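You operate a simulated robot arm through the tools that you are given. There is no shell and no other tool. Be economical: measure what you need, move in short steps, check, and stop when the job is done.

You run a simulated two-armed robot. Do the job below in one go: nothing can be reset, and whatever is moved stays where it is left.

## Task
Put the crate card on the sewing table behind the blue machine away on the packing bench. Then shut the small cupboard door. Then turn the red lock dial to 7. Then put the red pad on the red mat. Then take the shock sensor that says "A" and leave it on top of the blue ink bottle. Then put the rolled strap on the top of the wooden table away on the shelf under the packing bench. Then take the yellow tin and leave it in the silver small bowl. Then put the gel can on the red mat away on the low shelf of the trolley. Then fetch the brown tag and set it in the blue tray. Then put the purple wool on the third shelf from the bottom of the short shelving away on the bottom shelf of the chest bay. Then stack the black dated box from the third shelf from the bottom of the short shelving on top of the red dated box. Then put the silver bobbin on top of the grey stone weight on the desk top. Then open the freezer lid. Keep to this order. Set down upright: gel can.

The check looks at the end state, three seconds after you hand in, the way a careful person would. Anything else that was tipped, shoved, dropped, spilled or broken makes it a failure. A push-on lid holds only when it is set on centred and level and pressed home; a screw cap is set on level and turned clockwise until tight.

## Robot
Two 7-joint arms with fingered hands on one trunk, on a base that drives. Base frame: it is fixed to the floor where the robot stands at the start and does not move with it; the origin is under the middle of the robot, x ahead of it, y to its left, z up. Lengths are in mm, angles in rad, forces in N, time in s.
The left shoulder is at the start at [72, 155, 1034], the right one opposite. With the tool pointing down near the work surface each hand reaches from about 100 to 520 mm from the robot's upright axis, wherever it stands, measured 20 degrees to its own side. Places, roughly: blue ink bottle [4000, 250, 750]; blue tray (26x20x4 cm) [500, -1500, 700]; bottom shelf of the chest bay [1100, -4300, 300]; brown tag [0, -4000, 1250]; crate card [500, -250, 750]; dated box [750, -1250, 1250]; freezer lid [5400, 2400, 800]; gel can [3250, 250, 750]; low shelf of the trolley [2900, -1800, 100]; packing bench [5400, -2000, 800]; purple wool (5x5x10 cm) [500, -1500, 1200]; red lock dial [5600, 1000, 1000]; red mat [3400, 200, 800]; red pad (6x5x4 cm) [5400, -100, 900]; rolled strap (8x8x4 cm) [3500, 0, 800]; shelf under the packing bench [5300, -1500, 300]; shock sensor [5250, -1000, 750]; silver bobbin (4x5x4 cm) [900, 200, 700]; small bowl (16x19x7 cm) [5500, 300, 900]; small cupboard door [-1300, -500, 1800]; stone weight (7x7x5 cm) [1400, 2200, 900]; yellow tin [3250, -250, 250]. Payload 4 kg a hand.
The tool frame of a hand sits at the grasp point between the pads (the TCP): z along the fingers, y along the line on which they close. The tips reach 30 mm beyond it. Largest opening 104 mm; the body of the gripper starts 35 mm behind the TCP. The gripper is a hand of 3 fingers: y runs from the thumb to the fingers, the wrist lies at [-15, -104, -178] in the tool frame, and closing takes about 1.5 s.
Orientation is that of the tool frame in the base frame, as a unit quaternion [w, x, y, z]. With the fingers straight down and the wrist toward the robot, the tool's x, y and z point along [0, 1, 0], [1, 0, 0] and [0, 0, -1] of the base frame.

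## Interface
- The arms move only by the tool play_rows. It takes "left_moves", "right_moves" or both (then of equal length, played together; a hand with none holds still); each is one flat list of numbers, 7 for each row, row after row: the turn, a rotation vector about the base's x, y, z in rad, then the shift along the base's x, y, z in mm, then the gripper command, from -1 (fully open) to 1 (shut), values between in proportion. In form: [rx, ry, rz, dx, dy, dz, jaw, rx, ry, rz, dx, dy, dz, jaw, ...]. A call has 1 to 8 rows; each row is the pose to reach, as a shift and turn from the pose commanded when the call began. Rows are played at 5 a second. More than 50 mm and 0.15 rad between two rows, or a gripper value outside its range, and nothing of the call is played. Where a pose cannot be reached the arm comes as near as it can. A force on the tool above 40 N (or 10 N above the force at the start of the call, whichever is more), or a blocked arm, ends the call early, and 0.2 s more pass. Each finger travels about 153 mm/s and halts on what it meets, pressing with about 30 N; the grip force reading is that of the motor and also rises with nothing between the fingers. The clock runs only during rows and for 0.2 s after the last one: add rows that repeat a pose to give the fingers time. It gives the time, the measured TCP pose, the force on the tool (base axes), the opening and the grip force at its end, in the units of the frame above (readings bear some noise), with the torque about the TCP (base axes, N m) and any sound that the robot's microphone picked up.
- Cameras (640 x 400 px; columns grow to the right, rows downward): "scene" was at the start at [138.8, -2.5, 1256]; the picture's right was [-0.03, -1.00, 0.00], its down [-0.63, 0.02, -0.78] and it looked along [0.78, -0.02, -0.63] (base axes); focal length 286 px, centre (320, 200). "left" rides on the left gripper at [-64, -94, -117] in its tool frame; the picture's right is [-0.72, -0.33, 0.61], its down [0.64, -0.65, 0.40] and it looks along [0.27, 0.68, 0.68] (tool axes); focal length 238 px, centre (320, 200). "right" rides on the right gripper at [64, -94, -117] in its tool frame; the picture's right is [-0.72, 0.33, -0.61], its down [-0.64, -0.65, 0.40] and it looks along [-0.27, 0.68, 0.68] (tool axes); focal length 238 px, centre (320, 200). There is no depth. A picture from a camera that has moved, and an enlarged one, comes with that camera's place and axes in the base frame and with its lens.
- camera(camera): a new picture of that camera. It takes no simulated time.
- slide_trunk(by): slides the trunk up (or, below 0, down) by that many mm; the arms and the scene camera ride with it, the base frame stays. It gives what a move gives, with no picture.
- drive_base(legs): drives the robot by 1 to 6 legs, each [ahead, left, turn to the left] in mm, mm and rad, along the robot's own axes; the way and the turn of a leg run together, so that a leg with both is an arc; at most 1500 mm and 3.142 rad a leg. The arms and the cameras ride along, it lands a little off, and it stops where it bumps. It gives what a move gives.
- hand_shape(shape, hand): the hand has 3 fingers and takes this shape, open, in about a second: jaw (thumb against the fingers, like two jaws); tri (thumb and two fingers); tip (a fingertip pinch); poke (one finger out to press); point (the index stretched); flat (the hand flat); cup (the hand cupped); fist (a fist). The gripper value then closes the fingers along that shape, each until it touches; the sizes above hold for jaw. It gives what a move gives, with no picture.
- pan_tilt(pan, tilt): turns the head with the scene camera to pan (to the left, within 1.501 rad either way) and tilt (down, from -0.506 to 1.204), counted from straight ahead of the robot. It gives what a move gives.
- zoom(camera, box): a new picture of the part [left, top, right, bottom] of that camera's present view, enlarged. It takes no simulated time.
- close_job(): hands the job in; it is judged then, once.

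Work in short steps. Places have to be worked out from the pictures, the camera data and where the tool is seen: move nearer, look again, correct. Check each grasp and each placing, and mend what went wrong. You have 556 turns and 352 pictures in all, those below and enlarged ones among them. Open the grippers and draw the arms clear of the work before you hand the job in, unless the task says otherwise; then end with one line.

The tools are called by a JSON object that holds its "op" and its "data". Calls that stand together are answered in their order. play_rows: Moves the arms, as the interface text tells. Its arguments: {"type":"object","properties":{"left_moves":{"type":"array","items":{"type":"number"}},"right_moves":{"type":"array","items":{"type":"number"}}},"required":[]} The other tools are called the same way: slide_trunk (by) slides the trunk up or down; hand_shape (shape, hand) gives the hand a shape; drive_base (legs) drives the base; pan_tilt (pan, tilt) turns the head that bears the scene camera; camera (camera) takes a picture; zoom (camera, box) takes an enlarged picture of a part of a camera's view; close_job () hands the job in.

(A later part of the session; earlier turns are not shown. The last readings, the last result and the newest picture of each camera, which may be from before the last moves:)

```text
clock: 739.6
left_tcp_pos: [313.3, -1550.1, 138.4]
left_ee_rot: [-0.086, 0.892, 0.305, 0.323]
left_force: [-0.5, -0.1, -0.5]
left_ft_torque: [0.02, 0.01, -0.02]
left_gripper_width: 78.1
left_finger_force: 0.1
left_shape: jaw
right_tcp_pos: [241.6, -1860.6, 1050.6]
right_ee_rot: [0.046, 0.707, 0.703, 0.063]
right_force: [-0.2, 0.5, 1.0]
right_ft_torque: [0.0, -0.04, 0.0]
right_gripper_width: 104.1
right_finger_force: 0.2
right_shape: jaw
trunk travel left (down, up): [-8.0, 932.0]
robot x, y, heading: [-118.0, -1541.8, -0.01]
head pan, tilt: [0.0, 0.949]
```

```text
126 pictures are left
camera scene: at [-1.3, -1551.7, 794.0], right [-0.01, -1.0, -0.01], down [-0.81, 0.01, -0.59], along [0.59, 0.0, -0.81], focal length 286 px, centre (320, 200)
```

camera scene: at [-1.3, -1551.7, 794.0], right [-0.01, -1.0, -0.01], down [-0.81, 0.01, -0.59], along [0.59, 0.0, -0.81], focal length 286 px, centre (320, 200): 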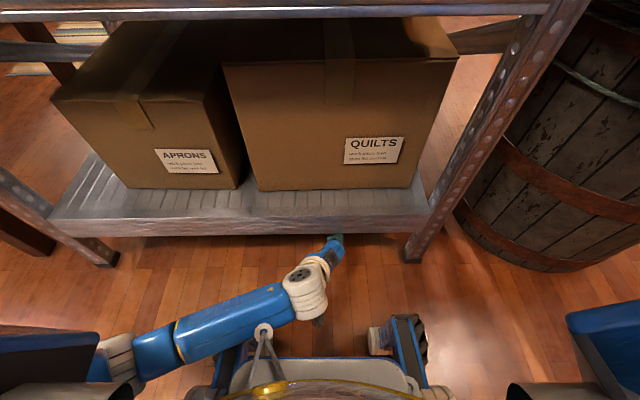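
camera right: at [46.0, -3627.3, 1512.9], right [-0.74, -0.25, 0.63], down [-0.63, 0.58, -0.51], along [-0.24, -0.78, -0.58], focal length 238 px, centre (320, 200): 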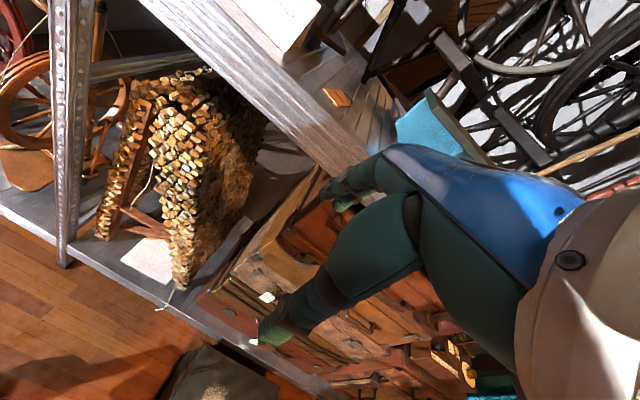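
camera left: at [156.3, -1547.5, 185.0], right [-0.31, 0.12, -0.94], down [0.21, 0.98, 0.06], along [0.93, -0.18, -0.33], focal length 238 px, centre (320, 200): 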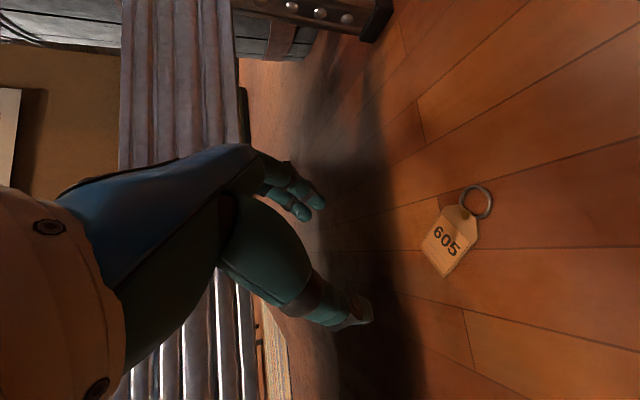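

Tag at (331,-1536). Descend; watch contact.

{"op": "play_rows", "data": {"left_moves": [0, 0, 0, 0, 2, -35, -0.5, 0, 0, 0, 2, 3, -65, -0.5, 0, 0, 0, 2, 3, -90, -0.5, 0, 0, 0, 2, 3, -102, -0.5, 0, 0, 0, 2, 3, -110, -0.5, 0, 0, 0, 2, 3, -114, -0.5]}}

{"op": "camera", "data": {"camera": "left"}}

```text
clock: 740.0
left_tcp_pos: [327.3, -1550.4, 137.3]
left_ee_rot: [-0.076, 0.888, 0.305, 0.335]
left_force: [-27.1, 6.7, -30.1]
left_ft_torque: [1.04, -0.67, -1.06]
left_gripper_width: 74.0
left_finger_force: 0.0
left_shape: jaw
right_tcp_pos: [237.4, -1863.5, 1054.0]
right_ee_rot: [0.047, 0.706, 0.704, 0.066]
right_force: [0.1, 1.0, 0.2]
right_ft_torque: [0.02, 0.04, 0.02]
right_gripper_width: 103.9
right_finger_force: 0.0
right_shape: jaw
trunk travel left (down, up): [-8.0, 932.0]
robot x, y, heading: [-118.6, -1542.1, -0.009]
head pan, tilt: [0.0, 0.949]
stopped in row 1 (left hand): the force on the tool passed its limit at 59 N (the readings are from after the stop); the commanded pose is now the measured one
```

```text
125 pictures are left
camera left: at [169.0, -1545.3, 177.7], right [-0.28, 0.12, -0.95], down [0.21, 0.98, 0.06], along [0.94, -0.19, -0.3], focal length 238 px, centre (320, 200)
```

left: 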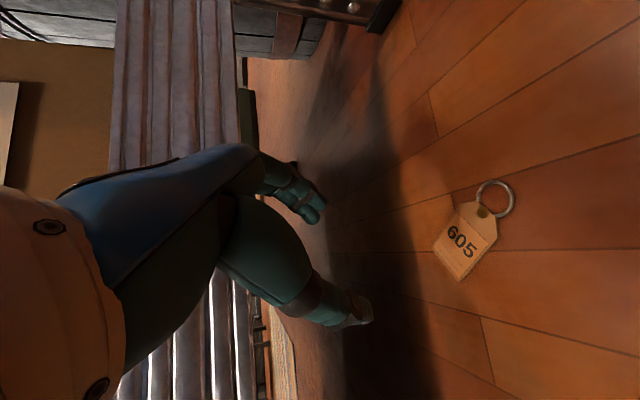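

The hand touched the bottom shelf's front edge. Back off 90 mm, descend there, then slide forward along the floor.

{"op": "drive_base", "data": {"legs": [[-90, 0, 0]]}}

{"op": "play_rows", "data": {"left_moves": [0, 0, 0, 0, 0, -30, -0.5, 0, 0, 0, 0, 0, -60, -0.5, 0, 0, 0, 0, 0, -85, -0.5, 0, 0, 0, 0, 0, -95, -0.5, 0, 0, 0, 0, 0, -95, -0.5]}}

{"op": "camera", "data": {"camera": "left"}}

```text
clock: 741.1
left_tcp_pos: [243.2, -1547.7, 139.0]
left_ee_rot: [-0.072, 0.886, 0.307, 0.34]
left_force: [-0.4, 0.5, -0.9]
left_ft_torque: [0.02, 0.0, -0.01]
left_gripper_width: 77.8
left_finger_force: 0.0
left_shape: jaw
right_tcp_pos: [146.9, -1858.5, 1055.6]
right_ee_rot: [0.049, 0.706, 0.703, 0.065]
right_force: [0.3, -0.7, 0.1]
right_ft_torque: [-0.01, -0.01, 0.01]
right_gripper_width: 103.9
right_finger_force: 0.0
right_shape: jaw
trunk travel left (down, up): [-8.0, 932.0]
robot x, y, heading: [-208.3, -1542.3, -0.006]
head pan, tilt: [0.0, 0.949]
```

```text
clock: 742.5
left_tcp_pos: [312.2, -1528.2, 154.0]
left_ee_rot: [-0.021, 0.852, 0.303, 0.426]
left_force: [-25.9, -0.2, -16.7]
left_ft_torque: [0.76, -0.08, -1.15]
left_gripper_width: 73.4
left_finger_force: 0.1
left_shape: jaw
right_tcp_pos: [140.6, -1853.3, 1071.1]
right_ee_rot: [0.053, 0.705, 0.704, 0.067]
right_force: [-1.4, -0.1, 0.0]
right_ft_torque: [0.01, -0.04, 0.02]
right_gripper_width: 104.0
right_finger_force: 0.0
right_shape: jaw
trunk travel left (down, up): [-8.0, 932.0]
robot x, y, heading: [-206.2, -1541.5, -0.006]
head pan, tilt: [0.0, 0.949]
stopped in row 5 (left hand): the arm was blocked; the commanded pose is now the measured one
```

```text
124 pictures are left
camera left: at [149.2, -1517.9, 160.3], right [-0.06, 0.09, -0.99], down [0.23, 0.97, 0.07], along [0.97, -0.23, -0.08], focal length 238 px, centre (320, 200)
```

left: 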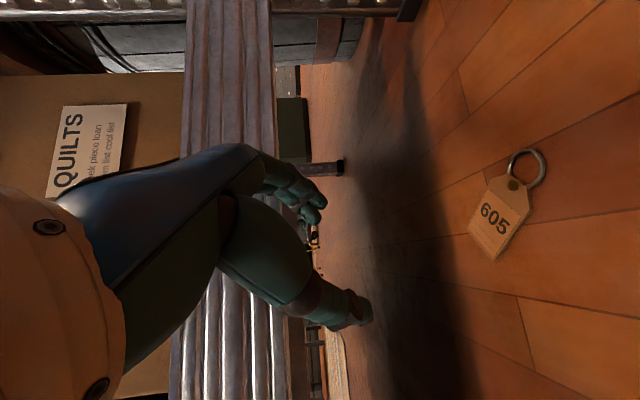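

The folded arm can't get lower in this tilted pose. Plan: make the hand vertical (arm extended further), press the tag with closed fingertips and drag it out from under the shelf edge. Back off and reorient first.

{"op": "drive_base", "data": {"legs": [[-200, 0, 0]]}}

{"op": "play_rows", "data": {"left_moves": [-0.042, 0.102, 0, 0, 0, 20, 1, -0.084, 0.204, 0, 0, 0, 40, 1, -0.126, 0.306, 0, 0, 0, 60, 1, -0.168, 0.408, 0, 0, 0, 80, 1, -0.21, 0.51, 0, 0, 0, 95, 1, -0.253, 0.612, 0, 0, 0, 105, 1, -0.295, 0.714, 0, 0, 0, 110, 1, -0.337, 0.816, 0, 0, 0, 110, 1]}}

```text
clock: 744.1
left_tcp_pos: [118.1, -1524.5, 156.7]
left_ee_rot: [-0.023, 0.848, 0.305, 0.433]
left_force: [0.6, 0.5, -0.3]
left_ft_torque: [0.0, 0.0, -0.03]
left_gripper_width: 77.9
left_finger_force: 0.0
left_shape: jaw
right_tcp_pos: [-55.8, -1851.9, 1070.0]
right_ee_rot: [0.053, 0.705, 0.704, 0.068]
right_force: [-0.8, 0.2, 0.1]
right_ft_torque: [-0.01, 0.01, 0.01]
right_gripper_width: 104.1
right_finger_force: 0.2
right_shape: jaw
trunk travel left (down, up): [-8.0, 932.0]
robot x, y, heading: [-402.9, -1542.1, -0.005]
head pan, tilt: [0.0, 0.949]
```

```text
clock: 745.9
left_tcp_pos: [121.2, -1523.9, 233.2]
left_ee_rot: [0.003, 0.939, 0.343, -0.016]
left_force: [0.7, 1.0, -0.2]
left_ft_torque: [0.0, 0.01, 0.01]
left_gripper_width: 0.0
left_finger_force: 29.8
left_shape: jaw
right_tcp_pos: [-23.4, -1821.9, 1052.0]
right_ee_rot: [0.051, 0.704, 0.707, 0.045]
right_force: [-0.8, 0.1, 0.0]
right_ft_torque: [-0.01, 0.01, -0.01]
right_gripper_width: 103.8
right_finger_force: 0.1
right_shape: jaw
trunk travel left (down, up): [-8.0, 932.0]
robot x, y, heading: [-403.7, -1541.7, -0.003]
head pan, tilt: [0.0, 0.949]
```

Hand is vertical. Test descending to the floor here.

{"op": "play_rows", "data": {"left_moves": [0, 0, 0, 0, 0, -40, 1, 0, 0, 0, 0, 0, -80, 1, 0, 0, 0, 0, 0, -120, 1, 0, 0, 0, 0, 0, -150, 1, 0, 0, 0, 0, 0, -170, 1, 0, 0, 0, 0, 0, -170, 1]}}

```text
clock: 747.3
left_tcp_pos: [122.3, -1521.9, 66.1]
left_ee_rot: [0.004, 0.939, 0.342, -0.015]
left_force: [0.7, -0.1, 0.2]
left_ft_torque: [0.01, 0.0, -0.01]
left_gripper_width: 0.0
left_finger_force: 30.3
left_shape: jaw
right_tcp_pos: [-24.0, -1822.4, 1053.0]
right_ee_rot: [0.051, 0.704, 0.706, 0.045]
right_force: [0.3, 0.2, 0.7]
right_ft_torque: [0.01, 0.03, 0.03]
right_gripper_width: 103.8
right_finger_force: 0.2
right_shape: jaw
trunk travel left (down, up): [-8.0, 932.0]
robot x, y, heading: [-401.2, -1543.5, -0.003]
head pan, tilt: [0.0, 0.949]
```

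Floor is reachable. Yaw a bit more so the hand is slim in x, then move over the tag's ring end (≈(306,-1558)).

{"op": "play_rows", "data": {"left_moves": [0, 0, -0.14, 0, 0, 0, 1, 0, 0, -0.28, 0, 0, 0, 1, 0, 0, -0.42, 0, 0, 0, 1, 0, 0, -0.56, 0, 0, 0, 1, 0, 0, -0.68, 0, 0, 0, 1, 0, 0, -0.68, 0, 0, 0, 1]}}

{"op": "drive_base", "data": {"legs": [[182, -34, 0.003]]}}

{"op": "camera", "data": {"camera": "scene"}}

{"op": "camera", "data": {"camera": "left"}}

```text
clock: 748.7
left_tcp_pos: [121.5, -1522.2, 63.7]
left_ee_rot: [-0.001, 1.0, 0.009, -0.015]
left_force: [0.7, 0.2, -0.6]
left_ft_torque: [0.0, 0.05, 0.0]
left_gripper_width: 0.0
left_finger_force: 30.4
left_shape: jaw
right_tcp_pos: [-22.5, -1822.7, 1052.6]
right_ee_rot: [0.052, 0.705, 0.706, 0.046]
right_force: [0.5, 0.9, -0.9]
right_ft_torque: [-0.01, 0.0, 0.02]
right_gripper_width: 104.0
right_finger_force: 0.1
right_shape: jaw
trunk travel left (down, up): [-8.0, 932.0]
robot x, y, heading: [-400.6, -1541.4, -0.005]
head pan, tilt: [0.0, 0.949]
```

```text
clock: 750.2
left_tcp_pos: [286.5, -1554.3, 56.8]
left_ee_rot: [-0.001, 1.0, 0.008, -0.02]
left_force: [0.4, 0.0, -0.4]
left_ft_torque: [0.01, -0.01, -0.02]
left_gripper_width: 0.1
left_finger_force: 29.6
left_shape: jaw
right_tcp_pos: [152.0, -1853.7, 1050.9]
right_ee_rot: [0.052, 0.704, 0.707, 0.044]
right_force: [-0.1, 0.1, 0.2]
right_ft_torque: [-0.05, -0.01, 0.02]
right_gripper_width: 103.9
right_finger_force: 0.0
right_shape: jaw
trunk travel left (down, up): [-8.0, 932.0]
robot x, y, heading: [-229.1, -1573.9, -0.003]
head pan, tilt: [0.0, 0.949]
stopped in leg 1: the robot was blocked; the commanded pose is now the measured one
```

```text
123 pictures are left
camera scene: at [-104.7, -1574.8, 791.8], right [0.0, -1.0, 0.0], down [-0.81, 0.0, -0.58], along [0.58, 0.0, -0.81], focal length 286 px, centre (320, 200)
```

scene: 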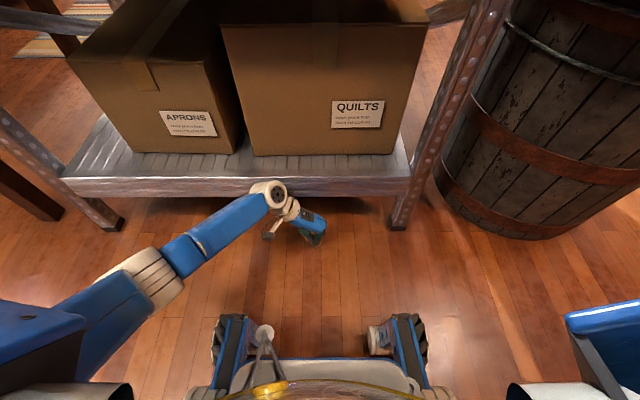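

```text
122 pictures are left
camera left: at [224.5, -1461.2, 177.1], right [-0.75, 0.32, -0.58], down [0.61, 0.66, -0.43], along [0.25, -0.68, -0.69], focal length 238 px, centre (320, 200)
```

left: 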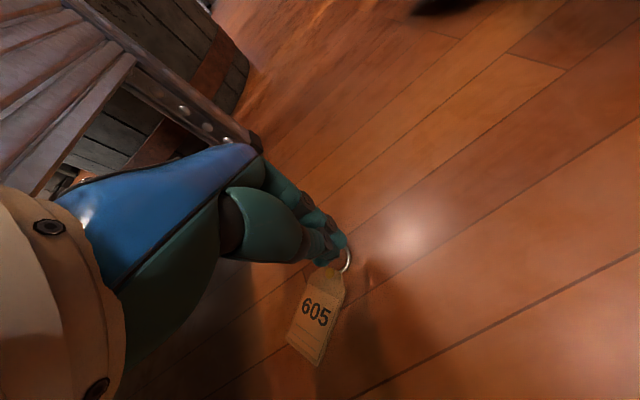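

The fingertips are at the ring. Press down lightly and drag back.

{"op": "play_rows", "data": {"left_moves": [0, 0, 0, 3, -6, -10, 1, 0, 0, 0, 5, -10, -18, 1, 0, 0, 0, 5, -10, -24, 1, 0, 0, 0, 5, -10, -29, 1, 0, 0, 0, 5, -10, -33, 1]}}

{"op": "zoom", "data": {"camera": "left", "box": [240, 180, 440, 380]}}

```text
clock: 751.5
left_tcp_pos: [289.3, -1567.0, 38.7]
left_ee_rot: [0.001, 1.0, 0.004, -0.008]
left_force: [-0.9, 1.4, 0.4]
left_ft_torque: [-0.02, 0.01, -0.01]
left_gripper_width: 0.1
left_finger_force: 30.1
left_shape: jaw
right_tcp_pos: [131.6, -1854.8, 1059.4]
right_ee_rot: [0.057, 0.703, 0.707, 0.052]
right_force: [-0.2, 0.0, -0.2]
right_ft_torque: [0.02, 0.01, 0.01]
right_gripper_width: 104.3
right_finger_force: 0.0
right_shape: jaw
trunk travel left (down, up): [-8.0, 932.0]
robot x, y, heading: [-227.6, -1573.1, -0.001]
head pan, tilt: [0.0, 0.949]
```

```text
2.00 times, centred on (340, 280) of left
camera zoom: at [226.1, -1474.3, 157.2], right [-0.73, 0.32, -0.6], down [0.63, 0.66, -0.42], along [0.26, -0.68, -0.68], focal length 477 px, centre (280, 40)
```

zoom: 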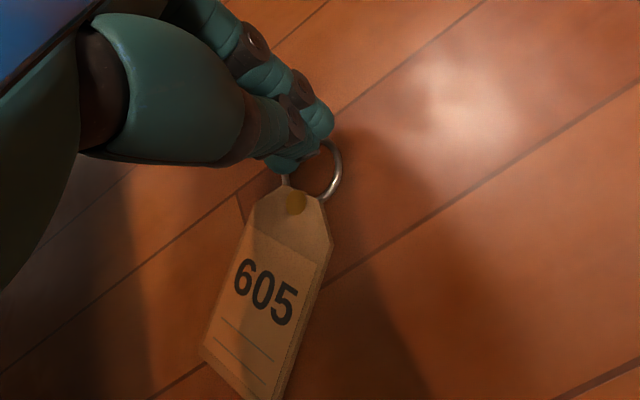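

Wrist blocks against the shelf in this pose. Better: yaw back to −0.89 and tilt the hand 0.35 rad with its top toward me, arm extended. Back off, reorient, and try a direct grip.

{"op": "drive_base", "data": {"legs": [[-110, 0, 0]]}}

{"op": "play_rows", "data": {"left_moves": [0, 0, 0.14, 0, 0, 20, -0.5, 0, 0, 0.28, 0, 0, 35, -0.5, 0, 0, 0.42, 0, 0, 40, -0.5, 0, 0, 0.56, 0, 0, 45, -0.5, 0, 0, 0.68, 0, 0, 50, -0.5, 0, 0, 0.68, 0, 0, 50, -0.5]}}

{"op": "play_rows", "data": {"left_moves": [0, -0.12, 0, 0, 0, 0, -0.5, 0, -0.24, 0, 0, 0, 0, -0.5, 0, -0.35, 0, 0, 0, 0, -0.5, 0, -0.35, 0, 0, 0, 0, -0.5]}}

{"op": "camera", "data": {"camera": "left"}}

```text
clock: 752.2
left_tcp_pos: [286.4, -1566.3, 34.7]
left_ee_rot: [0.005, 1.0, 0.01, -0.015]
left_force: [0.1, -0.1, -0.2]
left_ft_torque: [-0.03, 0.02, 0.02]
left_gripper_width: 0.1
left_finger_force: 29.7
left_shape: jaw
right_tcp_pos: [138.8, -1854.5, 1051.2]
right_ee_rot: [0.051, 0.705, 0.706, 0.043]
right_force: [0.1, -0.7, -0.3]
right_ft_torque: [-0.03, -0.01, 0.02]
right_gripper_width: 103.7
right_finger_force: 0.1
right_shape: jaw
trunk travel left (down, up): [-8.0, 932.0]
robot x, y, heading: [-242.8, -1572.8, -0.011]
head pan, tilt: [0.0, 0.949]
stopped in leg 1: the force on the tool passed its limit at 48 N (the readings are from after the stop); the commanded pose is now the measured one
```

```text
clock: 753.6
left_tcp_pos: [286.9, -1568.3, 86.5]
left_ee_rot: [0.008, 0.939, 0.343, -0.013]
left_force: [-0.4, 1.0, 0.2]
left_ft_torque: [0.01, 0.02, 0.0]
left_gripper_width: 77.9
left_finger_force: 0.2
left_shape: jaw
right_tcp_pos: [138.6, -1855.1, 1052.2]
right_ee_rot: [0.051, 0.705, 0.706, 0.043]
right_force: [-0.4, -0.7, 0.0]
right_ft_torque: [0.02, 0.0, 0.0]
right_gripper_width: 104.1
right_finger_force: 0.0
right_shape: jaw
trunk travel left (down, up): [-8.0, 932.0]
robot x, y, heading: [-241.4, -1575.0, -0.002]
head pan, tilt: [0.0, 0.949]
```

```text
clock: 754.6
left_tcp_pos: [291.8, -1563.5, 93.6]
left_ee_rot: [0.067, 0.926, 0.336, 0.16]
left_force: [-1.1, 0.1, 1.3]
left_ft_torque: [0.02, -0.01, 0.0]
left_gripper_width: 77.8
left_finger_force: 0.0
left_shape: jaw
right_tcp_pos: [137.4, -1856.5, 1052.2]
right_ee_rot: [0.05, 0.705, 0.706, 0.045]
right_force: [0.4, -0.8, 1.0]
right_ft_torque: [0.02, -0.01, 0.01]
right_gripper_width: 104.3
right_finger_force: 0.0
right_shape: jaw
trunk travel left (down, up): [-8.0, 932.0]
robot x, y, heading: [-243.7, -1576.6, -0.006]
head pan, tilt: [0.0, 0.949]
```

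```text
120 pictures are left
camera left: at [149.6, -1530.6, 165.3], right [-0.51, -0.22, -0.83], down [0.21, 0.9, -0.37], along [0.84, -0.36, -0.41], focal length 238 px, centre (320, 200)
```

left: 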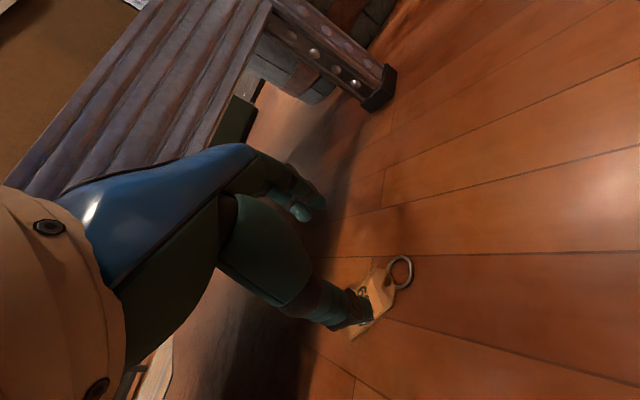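

Tag centre ≈(332,-1532). Shift the base so the fingers straddle it, then descend.

{"op": "drive_base", "data": {"legs": [[28, 27, 0.005]]}}

{"op": "play_rows", "data": {"left_moves": [0, 0, 0, 0, 0, -20, -0.5, 0, 0, 0, 0, 0, -38, -0.5, 0, 0, 0, 0, 0, -50, -0.5, 0, 0, 0, 0, 0, -58, -0.5, 0, 0, 0, 0, 0, -64, -0.5, 0, 0, 0, 0, 0, -68, -0.5]}}

{"op": "camera", "data": {"camera": "left"}}

```text
clock: 755.5
left_tcp_pos: [320.0, -1534.5, 92.2]
left_ee_rot: [0.066, 0.925, 0.338, 0.159]
left_force: [0.5, -0.7, 0.6]
left_ft_torque: [0.0, 0.0, -0.01]
left_gripper_width: 78.1
left_finger_force: 0.1
left_shape: jaw
right_tcp_pos: [163.6, -1832.1, 1052.4]
right_ee_rot: [0.05, 0.704, 0.707, 0.047]
right_force: [0.5, 0.3, 0.7]
right_ft_torque: [-0.01, 0.01, -0.03]
right_gripper_width: 104.0
right_finger_force: 0.2
right_shape: jaw
trunk travel left (down, up): [-8.0, 932.0]
robot x, y, heading: [-212.9, -1550.8, 0.002]
head pan, tilt: [0.0, 0.949]
```

```text
clock: 756.9
left_tcp_pos: [333.5, -1522.6, 40.3]
left_ee_rot: [0.066, 0.922, 0.338, 0.177]
left_force: [-2.5, -0.8, 10.5]
left_ft_torque: [0.37, 0.35, 0.13]
left_gripper_width: 78.0
left_finger_force: 0.1
left_shape: jaw
right_tcp_pos: [153.8, -1831.7, 1058.9]
right_ee_rot: [0.054, 0.703, 0.707, 0.052]
right_force: [0.0, -0.1, -0.2]
right_ft_torque: [0.02, 0.02, 0.01]
right_gripper_width: 104.1
right_finger_force: 0.0
right_shape: jaw
trunk travel left (down, up): [-8.0, 932.0]
robot x, y, heading: [-214.0, -1545.5, -0.003]
head pan, tilt: [0.0, 0.949]
```

```text
119 pictures are left
camera left: at [187.8, -1492.6, 109.3], right [-0.48, -0.22, -0.85], down [0.21, 0.91, -0.35], along [0.85, -0.35, -0.39], focal length 238 px, centre (320, 200)
```

left: 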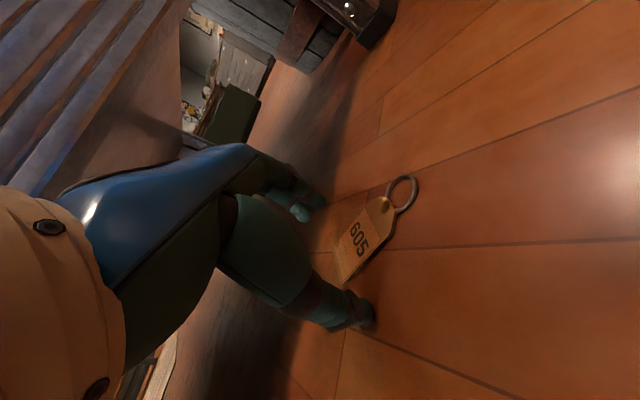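

Adjust: lift slightly, shift the base (−10,−16), lower again and close.

{"op": "play_rows", "data": {"left_moves": [0, 0, 0, 0, 0, 12, -0.5, 0, 0, 0, 0, 0, 12, -0.5]}}

{"op": "drive_base", "data": {"legs": [[-12, -18, 0]]}}

{"op": "play_rows", "data": {"left_moves": [0, 0.04, 0, 0, 0, -8, -0.5, 0, 0.04, 0, 0, 0, -16, -0.5, 0, 0.04, 0, 0, 0, -22, -0.5, 0, 0.04, 0, 0, 0, -28, -0.5]}}

{"op": "camera", "data": {"camera": "left"}}

```text
clock: 757.5
left_tcp_pos: [333.7, -1525.3, 47.5]
left_ee_rot: [0.065, 0.922, 0.339, 0.174]
left_force: [0.0, 0.5, -0.4]
left_ft_torque: [-0.03, 0.01, 0.0]
left_gripper_width: 78.1
left_finger_force: 0.0
left_shape: jaw
right_tcp_pos: [157.6, -1830.4, 1054.0]
right_ee_rot: [0.053, 0.703, 0.707, 0.049]
right_force: [-1.0, -0.9, 0.8]
right_ft_torque: [-0.01, 0.02, 0.03]
right_gripper_width: 104.1
right_finger_force: 0.1
right_shape: jaw
trunk travel left (down, up): [-8.0, 932.0]
robot x, y, heading: [-216.1, -1546.6, 0.001]
head pan, tilt: [0.0, 0.949]
```

```text
clock: 758.3
left_tcp_pos: [321.3, -1540.4, 48.4]
left_ee_rot: [0.067, 0.922, 0.34, 0.174]
left_force: [-1.0, -0.4, 0.1]
left_ft_torque: [0.01, 0.01, -0.01]
left_gripper_width: 78.0
left_finger_force: 0.1
left_shape: jaw
right_tcp_pos: [146.0, -1843.5, 1056.3]
right_ee_rot: [0.055, 0.703, 0.708, 0.048]
right_force: [-0.1, 0.1, 0.0]
right_ft_torque: [-0.01, 0.02, -0.04]
right_gripper_width: 104.0
right_finger_force: 0.0
right_shape: jaw
trunk travel left (down, up): [-8.0, 932.0]
robot x, y, heading: [-225.3, -1568.2, 0.0]
head pan, tilt: [0.0, 0.949]
```

```text
clock: 758.7
left_tcp_pos: [325.1, -1547.4, 39.9]
left_ee_rot: [0.073, 0.924, 0.341, 0.158]
left_force: [-0.8, 1.0, 8.9]
left_ft_torque: [0.39, 0.27, 0.02]
left_gripper_width: 78.5
left_finger_force: 0.0
left_shape: jaw
right_tcp_pos: [158.4, -1830.9, 1050.4]
right_ee_rot: [0.056, 0.702, 0.709, 0.039]
right_force: [0.1, 0.2, 0.0]
right_ft_torque: [0.02, 0.02, -0.02]
right_gripper_width: 103.8
right_finger_force: 0.1
right_shape: jaw
trunk travel left (down, up): [-8.0, 932.0]
robot x, y, heading: [-227.1, -1566.0, 0.004]
head pan, tilt: [0.0, 0.949]
stopped in row 2 (left hand): the force on the tool passed its limit at 42 N (the readings are from after the stop); the commanded pose is now the measured one
```

```text
118 pictures are left
camera left: at [182.0, -1514.7, 112.8], right [-0.51, -0.24, -0.83], down [0.2, 0.9, -0.39], along [0.84, -0.36, -0.41], focal length 238 px, centre (320, 200)
```

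left: 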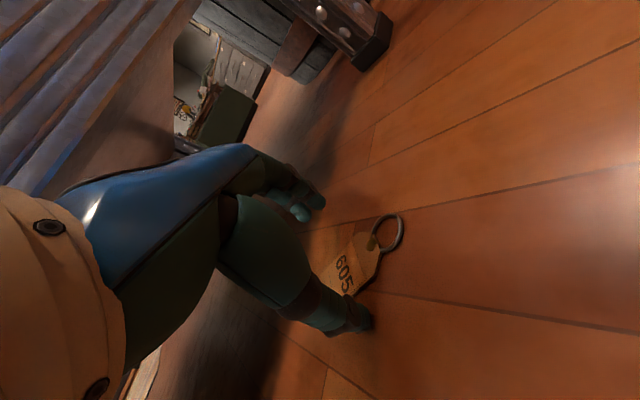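

The finger side hangs ~18 mm higher than the thumb. Roll the hand +0.235 rad about x to level the jaw, then try again.

{"op": "play_rows", "data": {"left_moves": [0, 0, 0, 0, 0, 15, -0.5, 0.12, 0, 0, 0, 0, 20, -0.5, 0.235, 0, 0, 0, 0, 20, -0.5, 0.235, 0, 0, 0, 0, 20, -0.5]}}

{"op": "camera", "data": {"camera": "left"}}

```text
clock: 759.7
left_tcp_pos: [328.4, -1544.1, 64.9]
left_ee_rot: [-0.039, 0.926, 0.32, 0.199]
left_force: [-0.3, 0.5, 0.8]
left_ft_torque: [0.0, 0.0, 0.01]
left_gripper_width: 78.1
left_finger_force: 0.0
left_shape: jaw
right_tcp_pos: [155.6, -1835.9, 1054.3]
right_ee_rot: [0.054, 0.703, 0.708, 0.041]
right_force: [0.8, -0.4, 0.7]
right_ft_torque: [-0.01, 0.01, -0.01]
right_gripper_width: 103.9
right_finger_force: 0.0
right_shape: jaw
trunk travel left (down, up): [-8.0, 932.0]
robot x, y, heading: [-222.2, -1559.2, -0.004]
head pan, tilt: [0.0, 0.949]
```

```text
117 pictures are left
camera left: at [184.5, -1529.6, 142.2], right [-0.5, -0.03, -0.86], down [0.2, 0.97, -0.15], along [0.84, -0.25, -0.48], focal length 238 px, centre (320, 200)
```

left: 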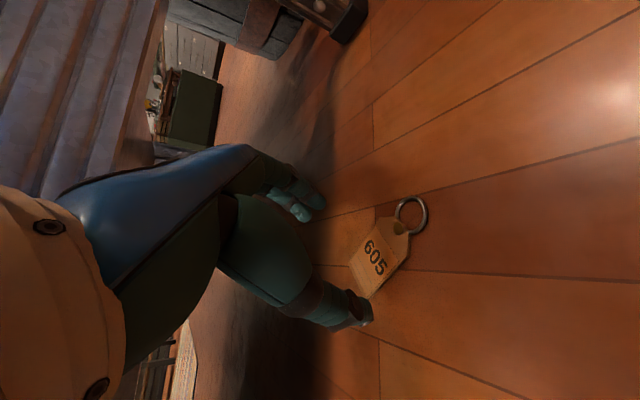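

{"op": "play_rows", "data": {"left_moves": [0, 0, 0, -6, 3, -12, -0.5, 0, 0, 0, -10, 4, -22, -0.5, 0, 0, 0, -12, 4, -30, -0.5, 0, 0, 0, -12, 4, -36, -0.5]}}

{"op": "camera", "data": {"camera": "left"}}

```text
clock: 760.9
left_tcp_pos: [345.4, -1533.6, 53.7]
left_ee_rot: [-0.031, 0.919, 0.323, 0.224]
left_force: [-0.4, 0.5, -0.1]
left_ft_torque: [-0.03, 0.0, -0.01]
left_gripper_width: 78.2
left_finger_force: 0.1
left_shape: jaw
right_tcp_pos: [153.3, -1829.6, 1053.8]
right_ee_rot: [0.056, 0.702, 0.708, 0.042]
right_force: [-0.2, 0.5, -1.1]
right_ft_torque: [-0.01, 0.03, 0.01]
right_gripper_width: 103.9
right_finger_force: 0.1
right_shape: jaw
trunk travel left (down, up): [-8.0, 932.0]
robot x, y, heading: [-228.2, -1565.6, -0.002]
head pan, tilt: [0.0, 0.949]
stopped in row 4 (left hand): the arm was blocked; the commanded pose is now the measured one
```

```text
116 pictures are left
camera left: at [198.2, -1519.9, 123.4], right [-0.45, -0.04, -0.89], down [0.21, 0.97, -0.14], along [0.87, -0.25, -0.43], focal length 238 px, centre (320, 200)
```

left: 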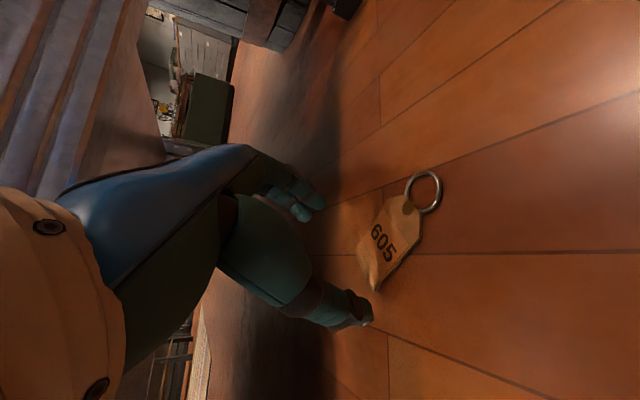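

The forearm hits my own wheel when the wrist is low. So: make the hand vertical again with yaw 0 (wrist behind), press on the ring end and drag the tag out.

{"op": "play_rows", "data": {"left_moves": [-0.06, 0.115, 0, -15, 0, 20, 1, -0.12, 0.23, 0, -30, 0, 35, 1, -0.17, 0.33, 0, -45, 0, 45, 1, -0.209, 0.405, 0, -55, 0, 50, 1, -0.209, 0.405, 0, -55, 0, 50, 1]}}

{"op": "play_rows", "data": {"left_moves": [0, 0, 0.14, 0, 0, 0, 1, 0, 0, 0.28, 0, 0, 0, 1, 0, 0, 0.42, 0, 0, 0, 1, 0, 0, 0.56, 0, 0, 0, 1, 0, 0, 0.7, 0, 0, 0, 1, 0, 0, 0.84, 0, 0, 0, 1, 0, 0, 0.9, 0, 0, 0, 1, 0, 0, 0.9, 0, 0, 0, 1]}}

{"op": "camera", "data": {"camera": "left"}}

```text
clock: 762.1
left_tcp_pos: [284.1, -1535.7, 96.1]
left_ee_rot: [-0.001, 0.944, 0.329, -0.008]
left_force: [-0.4, -0.7, 0.4]
left_ft_torque: [0.0, 0.02, -0.01]
left_gripper_width: 0.1
left_finger_force: 30.0
left_shape: jaw
right_tcp_pos: [158.6, -1830.4, 1054.8]
right_ee_rot: [0.055, 0.702, 0.709, 0.04]
right_force: [-0.4, 0.3, 0.8]
right_ft_torque: [0.0, 0.01, -0.02]
right_gripper_width: 104.0
right_finger_force: 0.1
right_shape: jaw
trunk travel left (down, up): [-8.0, 932.0]
robot x, y, heading: [-224.6, -1565.6, -0.0]
head pan, tilt: [0.0, 0.949]
```

```text
clock: 763.4
left_tcp_pos: [304.6, -1510.6, 119.6]
left_ee_rot: [-0.008, 0.781, 0.623, 0.037]
left_force: [-34.7, -1.9, -12.0]
left_ft_torque: [0.1, -1.58, -0.08]
left_gripper_width: 0.1
left_finger_force: 30.0
left_shape: jaw
right_tcp_pos: [143.8, -1837.6, 1059.4]
right_ee_rot: [0.058, 0.702, 0.708, 0.046]
right_force: [-0.1, 1.0, -0.9]
right_ft_torque: [0.0, 0.0, 0.01]
right_gripper_width: 104.0
right_finger_force: 0.0
right_shape: jaw
trunk travel left (down, up): [-8.0, 932.0]
robot x, y, heading: [-225.3, -1567.3, 0.002]
head pan, tilt: [0.0, 0.949]
stopped in row 6 (left hand): the force on the tool passed its limit at 85 N (the readings are from after the stop); the commanded pose is now the measured one
```

```text
115 pictures are left
camera left: at [192.1, -1558.0, 229.2], right [-0.45, -0.59, -0.67], down [-0.47, 0.79, -0.38], along [0.76, 0.15, -0.63], focal length 238 px, centre (320, 200)
```

left: 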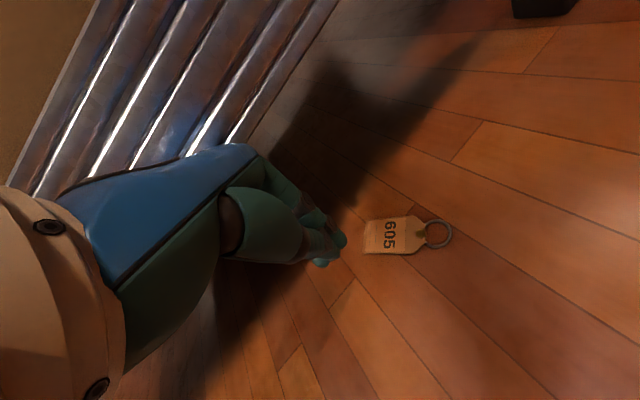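

Hit the shelf edge; stop that. Back off well; new pose: yaw −90° with a 0.35 tilt toward me (wrist stays high and back).

{"op": "drive_base", "data": {"legs": [[-150, 0, 0]]}}

{"op": "play_rows", "data": {"left_moves": [0, 0, -0.14, 0, 0, 0, -0.5, 0, 0, -0.28, 0, 0, 0, -0.5, 0, 0, -0.42, 0, 0, 0, -0.5, 0, 0, -0.56, 0, 0, 0, -0.5, 0, 0, -0.7, 0, 0, 0, -0.5, 0, 0, -0.84, 0, 0, 0, -0.5, 0, 0, -0.98, 0, 0, 0, -0.5, 0, 0, -1.12, 0, 0, 0, -0.5]}}

{"op": "play_rows", "data": {"left_moves": [0, 0, -0.12, 0, 0, 0, -0.5, 0, 0, -0.22, 0, 0, 0, -0.5, 0, 0, -0.22, 0, 0, 0, -0.5]}}

{"op": "play_rows", "data": {"left_moves": [0, -0.12, 0, 0, 0, 0, -0.5, 0, -0.24, 0, 0, 0, 0, -0.5, 0, -0.36, 0, 0, 0, 0, -0.5, 0, -0.36, 0, 0, 0, 0, -0.5]}}

{"op": "pan_tilt", "data": {"pan": 0, "tilt": 0.4}}

{"op": "camera", "data": {"camera": "scene"}}

```text
clock: 764.8
left_tcp_pos: [151.3, -1508.9, 120.5]
left_ee_rot: [-0.003, 0.78, 0.624, 0.041]
left_force: [-0.7, 0.6, -0.6]
left_ft_torque: [-0.03, 0.02, -0.03]
left_gripper_width: 0.0
left_finger_force: 29.7
left_shape: jaw
right_tcp_pos: [-10.9, -1836.8, 1059.1]
right_ee_rot: [0.057, 0.703, 0.708, 0.046]
right_force: [0.5, -0.2, -0.8]
right_ft_torque: [0.02, 0.02, -0.02]
right_gripper_width: 104.0
right_finger_force: 0.0
right_shape: jaw
trunk travel left (down, up): [-8.0, 932.0]
robot x, y, heading: [-384.5, -1564.4, 0.007]
head pan, tilt: [0.0, 0.949]
```

```text
clock: 766.6
left_tcp_pos: [152.0, -1507.1, 112.9]
left_ee_rot: [0.014, 0.993, 0.115, 0.028]
left_force: [-0.4, 0.4, 0.0]
left_ft_torque: [-0.02, -0.01, 0.0]
left_gripper_width: 77.9
left_finger_force: 0.1
left_shape: jaw
right_tcp_pos: [1.2, -1824.6, 1054.2]
right_ee_rot: [0.057, 0.702, 0.709, 0.037]
right_force: [-0.6, -0.4, -0.7]
right_ft_torque: [-0.01, 0.02, -0.03]
right_gripper_width: 104.3
right_finger_force: 0.1
right_shape: jaw
trunk travel left (down, up): [-8.0, 932.0]
robot x, y, heading: [-382.5, -1565.4, -0.0]
head pan, tilt: [0.0, 0.949]
```

```text
clock: 767.4
left_tcp_pos: [151.8, -1507.7, 111.5]
left_ee_rot: [0.018, 0.999, 0.004, 0.027]
left_force: [0.3, 0.0, -0.2]
left_ft_torque: [-0.02, 0.02, 0.01]
left_gripper_width: 78.0
left_finger_force: 0.1
left_shape: jaw
right_tcp_pos: [0.6, -1824.0, 1054.3]
right_ee_rot: [0.057, 0.702, 0.709, 0.036]
right_force: [-0.3, 1.0, 0.4]
right_ft_torque: [0.0, 0.01, -0.01]
right_gripper_width: 103.9
right_finger_force: 0.1
right_shape: jaw
trunk travel left (down, up): [-8.0, 932.0]
robot x, y, heading: [-384.9, -1565.0, 0.005]
head pan, tilt: [0.0, 0.949]
```

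```text
clock: 768.4
left_tcp_pos: [152.3, -1506.8, 112.5]
left_ee_rot: [0.019, 0.978, 0.001, 0.206]
left_force: [-1.0, -0.7, 0.0]
left_ft_torque: [0.0, 0.0, -0.03]
left_gripper_width: 78.2
left_finger_force: 0.0
left_shape: jaw
right_tcp_pos: [1.9, -1825.1, 1055.0]
right_ee_rot: [0.057, 0.702, 0.709, 0.036]
right_force: [-0.7, 0.0, -0.3]
right_ft_torque: [0.02, -0.03, 0.01]
right_gripper_width: 104.1
right_finger_force: 0.2
right_shape: jaw
trunk travel left (down, up): [-8.0, 932.0]
robot x, y, heading: [-382.4, -1564.4, 0.005]
head pan, tilt: [0.0, 0.949]
```

```text
clock: 769.3
left_tcp_pos: [152.6, -1507.4, 112.9]
left_ee_rot: [0.019, 0.979, 0.002, 0.205]
left_force: [1.1, 0.2, -0.8]
left_ft_torque: [-0.02, 0.01, 0.0]
left_gripper_width: 78.0
left_finger_force: 0.0
left_shape: jaw
right_tcp_pos: [0.7, -1824.7, 1055.2]
right_ee_rot: [0.057, 0.703, 0.708, 0.036]
right_force: [-0.5, -0.1, -0.5]
right_ft_torque: [0.01, 0.03, 0.0]
right_gripper_width: 104.0
right_finger_force: 0.1
right_shape: jaw
trunk travel left (down, up): [-8.0, 932.0]
robot x, y, heading: [-380.5, -1569.7, 0.002]
head pan, tilt: [0.0, 0.4]
```

```text
114 pictures are left
camera scene: at [-238.9, -1566.1, 838.7], right [0.0, -1.0, 0.0], down [-0.39, 0.0, -0.92], along [0.92, 0.0, -0.39], focal length 286 px, centre (320, 200)
```

scene: 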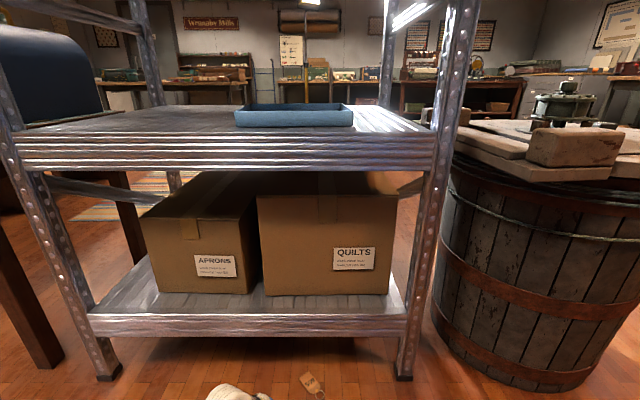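

Test that this pose can reach the floor here.

{"op": "play_rows", "data": {"left_moves": [0, 0, 0, 0, 0, -25, -0.5, 0, 0, 0, 0, 0, -50, -0.5, 0, 0, 0, 0, 0, -70, -0.5, 0, 0, 0, 0, 0, -70, -0.5]}}

```text
clock: 770.3
left_tcp_pos: [153.3, -1510.2, 41.3]
left_ee_rot: [0.018, 0.978, 0.002, 0.205]
left_force: [-0.1, 0.0, 0.2]
left_ft_torque: [0.0, -0.04, -0.02]
left_gripper_width: 78.3
left_finger_force: 0.1
left_shape: jaw
right_tcp_pos: [1.6, -1823.2, 1055.3]
right_ee_rot: [0.057, 0.703, 0.708, 0.037]
right_force: [0.2, 0.6, -0.6]
right_ft_torque: [0.02, 0.0, -0.02]
right_gripper_width: 104.0
right_finger_force: 0.1
right_shape: jaw
trunk travel left (down, up): [-8.0, 932.0]
robot x, y, heading: [-381.0, -1562.3, -0.003]
head pan, tilt: [0.0, 0.4]
```

Reaches. Raise a little, strafe to y≈-1536 and drive ahead ~166 mm.

{"op": "play_rows", "data": {"left_moves": [0, 0, 0, 0, 0, 12, -0.7, 0, 0, 0, 0, 0, 12, -0.7]}}

{"op": "drive_base", "data": {"legs": [[0, -27, 0.003], [164, 0, 0]]}}

{"op": "camera", "data": {"camera": "left"}}

```text
clock: 770.9
left_tcp_pos: [151.9, -1509.0, 53.2]
left_ee_rot: [0.018, 0.979, 0.002, 0.205]
left_force: [1.0, 0.4, -0.2]
left_ft_torque: [0.03, -0.01, -0.02]
left_gripper_width: 88.1
left_finger_force: 0.0
left_shape: jaw
right_tcp_pos: [1.7, -1824.2, 1055.5]
right_ee_rot: [0.057, 0.702, 0.709, 0.037]
right_force: [0.6, 0.1, -0.4]
right_ft_torque: [-0.03, 0.0, 0.0]
right_gripper_width: 103.8
right_finger_force: 0.1
right_shape: jaw
trunk travel left (down, up): [-8.0, 932.0]
robot x, y, heading: [-380.3, -1563.9, -0.005]
head pan, tilt: [0.0, 0.4]
```

```text
clock: 772.8
left_tcp_pos: [319.2, -1537.0, 51.3]
left_ee_rot: [0.018, 0.979, 0.002, 0.204]
left_force: [-0.2, 0.7, -0.3]
left_ft_torque: [-0.01, 0.02, -0.03]
left_gripper_width: 88.1
left_finger_force: 0.0
left_shape: jaw
right_tcp_pos: [171.2, -1850.8, 1054.2]
right_ee_rot: [0.057, 0.702, 0.709, 0.037]
right_force: [1.4, -0.3, -0.2]
right_ft_torque: [-0.01, 0.0, 0.02]
right_gripper_width: 103.8
right_finger_force: 0.1
right_shape: jaw
trunk travel left (down, up): [-8.0, 932.0]
robot x, y, heading: [-214.3, -1593.8, -0.001]
head pan, tilt: [0.0, 0.4]
```

```text
113 pictures are left
camera left: at [214.7, -1439.2, 130.9], right [-0.41, 0.3, -0.86], down [0.75, 0.65, -0.14], along [0.52, -0.7, -0.49], focal length 238 px, centre (320, 200)
```

left: 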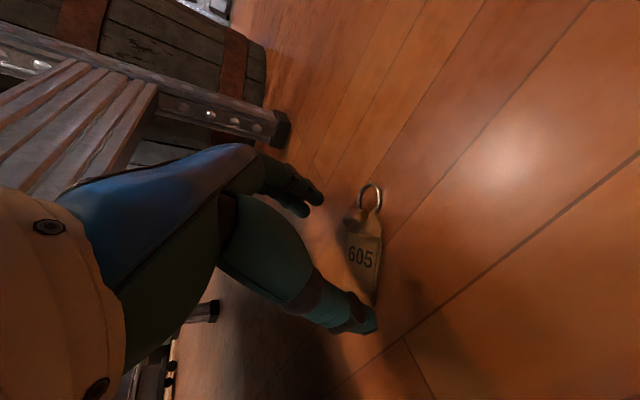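

Tag is centred below the fingers. Descend to the floor and close.

{"op": "play_rows", "data": {"left_moves": [0, 0, 0, 1, 2, -10, -0.7, 0, 0, 0, 1, 2, -17, -0.7, 0, 0, 0, 1, 2, -22, -0.7, 0, 0, 0, 1, 2, -26, -0.7]}}

{"op": "play_rows", "data": {"left_moves": [0, 0, 0, 0, 0, 1, 0, 0, 0, 0, 0, 0, 1, 1, 0, 0, 0, 0, 0, 1, 1, 0, 0, 0, 0, 0, 1, 1, 0, 0, 0, 0, 0, 1, 1, 0, 0, 0, 0, 0, 1, 1]}}

{"op": "camera", "data": {"camera": "left"}}

```text
clock: 773.8
left_tcp_pos: [322.3, -1536.2, 29.5]
left_ee_rot: [0.019, 0.978, 0.002, 0.206]
left_force: [-4.4, -1.7, 10.6]
left_ft_torque: [0.6, 0.04, 0.23]
left_gripper_width: 88.4
left_finger_force: 0.1
left_shape: jaw
right_tcp_pos: [168.3, -1851.9, 1056.0]
right_ee_rot: [0.057, 0.701, 0.71, 0.038]
right_force: [-0.2, 0.2, 0.5]
right_ft_torque: [0.01, 0.01, 0.0]
right_gripper_width: 104.2
right_finger_force: 0.1
right_shape: jaw
trunk travel left (down, up): [-8.0, 932.0]
robot x, y, heading: [-214.5, -1592.8, 0.001]
head pan, tilt: [0.0, 0.4]
```

```text
clock: 775.2
left_tcp_pos: [322.2, -1534.6, 30.8]
left_ee_rot: [0.018, 0.978, 0.002, 0.207]
left_force: [-4.0, 1.1, 21.2]
left_ft_torque: [0.24, -0.08, 0.29]
left_gripper_width: 26.8
left_finger_force: 30.4
left_shape: jaw
right_tcp_pos: [167.6, -1851.4, 1056.5]
right_ee_rot: [0.058, 0.702, 0.709, 0.038]
right_force: [0.1, -0.8, 0.1]
right_ft_torque: [0.01, 0.0, 0.02]
right_gripper_width: 104.1
right_finger_force: 0.0
right_shape: jaw
trunk travel left (down, up): [-8.0, 932.0]
robot x, y, heading: [-217.0, -1589.8, 0.0]
head pan, tilt: [0.0, 0.4]
```

```text
112 pictures are left
camera left: at [216.3, -1437.1, 108.2], right [-0.41, 0.3, -0.86], down [0.75, 0.65, -0.13], along [0.52, -0.7, -0.49], focal length 238 px, centre (320, 200)
```

left: 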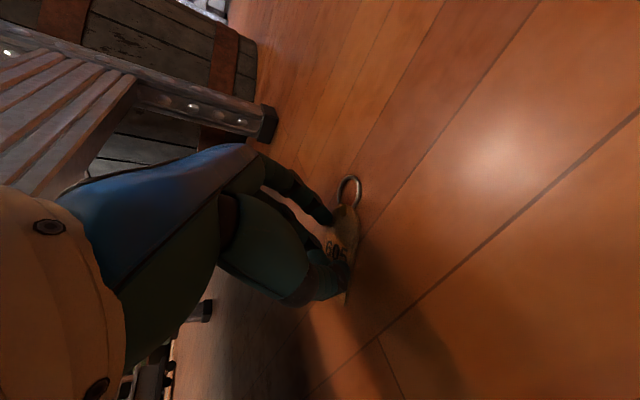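

Width 26.8 – the tag is gripped. Lift a little and check.

{"op": "play_rows", "data": {"left_moves": [0, 0, 0, 0, 0, 15, 1, 0, 0, 0, 0, 0, 35, 1, 0, 0, 0, 0, 0, 55, 1, 0, 0, 0, 0, 0, 55, 1]}}

{"op": "drive_base", "data": {"legs": [[-180, 0, 0]]}}

{"op": "camera", "data": {"camera": "left"}}

```text
clock: 776.2
left_tcp_pos: [323.4, -1534.7, 82.1]
left_ee_rot: [0.019, 0.978, 0.002, 0.206]
left_force: [0.4, -0.1, -0.3]
left_ft_torque: [-0.03, 0.01, -0.01]
left_gripper_width: 17.1
left_finger_force: 30.3
left_shape: jaw
right_tcp_pos: [167.6, -1851.9, 1055.2]
right_ee_rot: [0.057, 0.701, 0.71, 0.038]
right_force: [-0.5, -0.4, -0.3]
right_ft_torque: [-0.01, 0.01, 0.02]
right_gripper_width: 103.9
right_finger_force: 0.0
right_shape: jaw
trunk travel left (down, up): [-8.0, 932.0]
robot x, y, heading: [-217.0, -1592.5, 0.002]
head pan, tilt: [0.0, 0.4]
```

```text
clock: 777.7
left_tcp_pos: [145.3, -1534.8, 82.1]
left_ee_rot: [0.018, 0.978, 0.003, 0.206]
left_force: [-0.3, 0.6, 1.4]
left_ft_torque: [0.03, 0.0, 0.0]
left_gripper_width: 17.1
left_finger_force: 29.9
left_shape: jaw
right_tcp_pos: [-8.2, -1850.8, 1055.4]
right_ee_rot: [0.058, 0.702, 0.709, 0.037]
right_force: [-0.7, -0.5, -0.4]
right_ft_torque: [-0.02, -0.03, 0.01]
right_gripper_width: 104.1
right_finger_force: 0.1
right_shape: jaw
trunk travel left (down, up): [-8.0, 932.0]
robot x, y, heading: [-393.4, -1591.5, 0.001]
head pan, tilt: [0.0, 0.4]
```

```text
111 pictures are left
camera left: at [39.5, -1438.0, 160.7], right [-0.41, 0.3, -0.86], down [0.75, 0.65, -0.14], along [0.52, -0.7, -0.49], focal length 238 px, centre (320, 200)
```

left: 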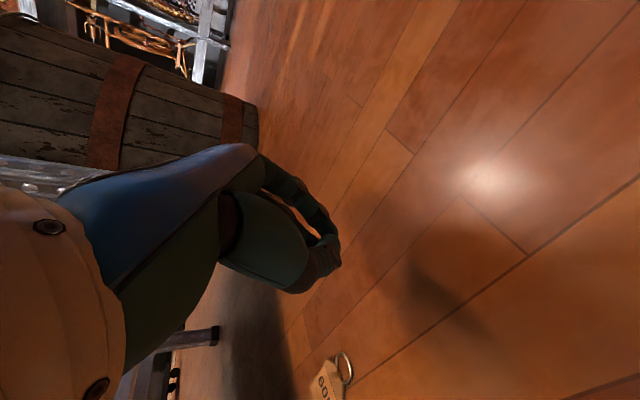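

The tag slipped off on lifting; it now lies at ≈(297,-1484). Look at its orientation.

{"op": "drive_base", "data": {"legs": [[-60, 0, 0]]}}

{"op": "pan_tilt", "data": {"pan": 0, "tilt": 0.8}}

{"op": "zoom", "data": {"camera": "scene", "box": [240, 150, 400, 260]}}

```text
clock: 778.7
left_tcp_pos: [84.1, -1536.2, 83.8]
left_ee_rot: [0.018, 0.978, 0.001, 0.206]
left_force: [0.3, -0.1, 0.4]
left_ft_torque: [0.01, 0.02, -0.01]
left_gripper_width: 16.9
left_finger_force: 30.0
left_shape: jaw
right_tcp_pos: [-72.0, -1851.6, 1057.3]
right_ee_rot: [0.059, 0.702, 0.709, 0.038]
right_force: [0.4, 0.6, 0.5]
right_ft_torque: [0.03, 0.01, -0.02]
right_gripper_width: 104.3
right_finger_force: 0.1
right_shape: jaw
trunk travel left (down, up): [-8.0, 932.0]
robot x, y, heading: [-452.0, -1594.9, 0.002]
head pan, tilt: [0.0, 0.4]
```

```text
clock: 779.5
left_tcp_pos: [85.2, -1536.7, 83.2]
left_ee_rot: [0.018, 0.978, 0.002, 0.207]
left_force: [1.2, -0.4, 0.8]
left_ft_torque: [-0.02, 0.04, -0.01]
left_gripper_width: 16.8
left_finger_force: 30.0
left_shape: jaw
right_tcp_pos: [-72.2, -1852.8, 1055.2]
right_ee_rot: [0.058, 0.702, 0.709, 0.038]
right_force: [0.4, -0.1, -0.1]
right_ft_torque: [0.06, 0.0, 0.0]
right_gripper_width: 104.2
right_finger_force: 0.1
right_shape: jaw
trunk travel left (down, up): [-8.0, 932.0]
robot x, y, heading: [-452.8, -1590.8, -0.001]
head pan, tilt: [0.0, 0.799]
```

```text
3.64 times, centred on (320, 205) of scene
camera zoom: at [-321.3, -1593.9, 803.8], right [0.0, -1.0, 0.0], down [-0.72, 0.0, -0.7], along [0.7, 0.0, -0.72], focal length 1040 px, centre (320, 182)
```

zoom: 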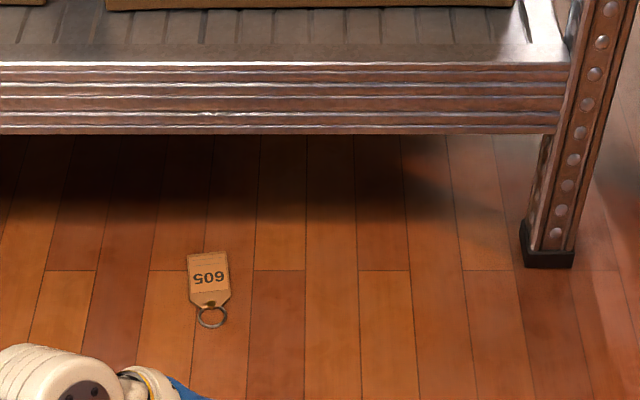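

Now it lies neatly along x with the ring toward me, centre ≈(320,-1485). Re-grip across its width.

{"op": "play_rows", "data": {"left_moves": [0, 0, 0, 0, 0, -15, -0.6, 0, 0, 0, 0, 0, -30, -0.6, 0, 0, 0, 0, 0, -30, -0.6]}}

{"op": "drive_base", "data": {"legs": [[0, 51, 0], [218, 0, 0]]}}

{"op": "camera", "data": {"camera": "left"}}

```text
clock: 780.3
left_tcp_pos: [84.4, -1536.8, 54.4]
left_ee_rot: [0.018, 0.978, 0.003, 0.206]
left_force: [-0.6, 0.3, -0.3]
left_ft_torque: [-0.03, -0.01, 0.02]
left_gripper_width: 83.1
left_finger_force: 0.1
left_shape: jaw
right_tcp_pos: [-71.5, -1853.0, 1056.8]
right_ee_rot: [0.059, 0.702, 0.709, 0.038]
right_force: [0.0, -0.8, -0.9]
right_ft_torque: [-0.01, 0.0, 0.01]
right_gripper_width: 103.8
right_finger_force: 0.0
right_shape: jaw
trunk travel left (down, up): [-8.0, 932.0]
robot x, y, heading: [-454.6, -1590.7, 0.0]
head pan, tilt: [0.0, 0.799]
```

```text
clock: 782.5
left_tcp_pos: [301.3, -1481.3, 53.4]
left_ee_rot: [0.018, 0.978, 0.005, 0.206]
left_force: [0.7, 0.8, -0.4]
left_ft_torque: [-0.04, 0.02, 0.02]
left_gripper_width: 83.2
left_finger_force: 0.1
left_shape: jaw
right_tcp_pos: [149.0, -1797.4, 1056.4]
right_ee_rot: [0.058, 0.7, 0.711, 0.037]
right_force: [0.9, -0.4, -0.4]
right_ft_torque: [-0.01, 0.02, 0.0]
right_gripper_width: 104.0
right_finger_force: 0.0
right_shape: jaw
trunk travel left (down, up): [-8.0, 932.0]
robot x, y, heading: [-237.6, -1542.9, 0.008]
head pan, tilt: [0.0, 0.799]
```

```text
109 pictures are left
camera left: at [196.0, -1384.8, 130.8], right [-0.41, 0.29, -0.86], down [0.75, 0.65, -0.14], along [0.52, -0.7, -0.49], focal length 238 px, centre (320, 200)
```

left: 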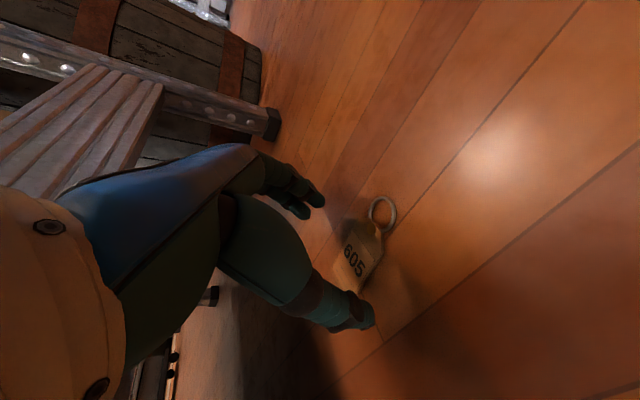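

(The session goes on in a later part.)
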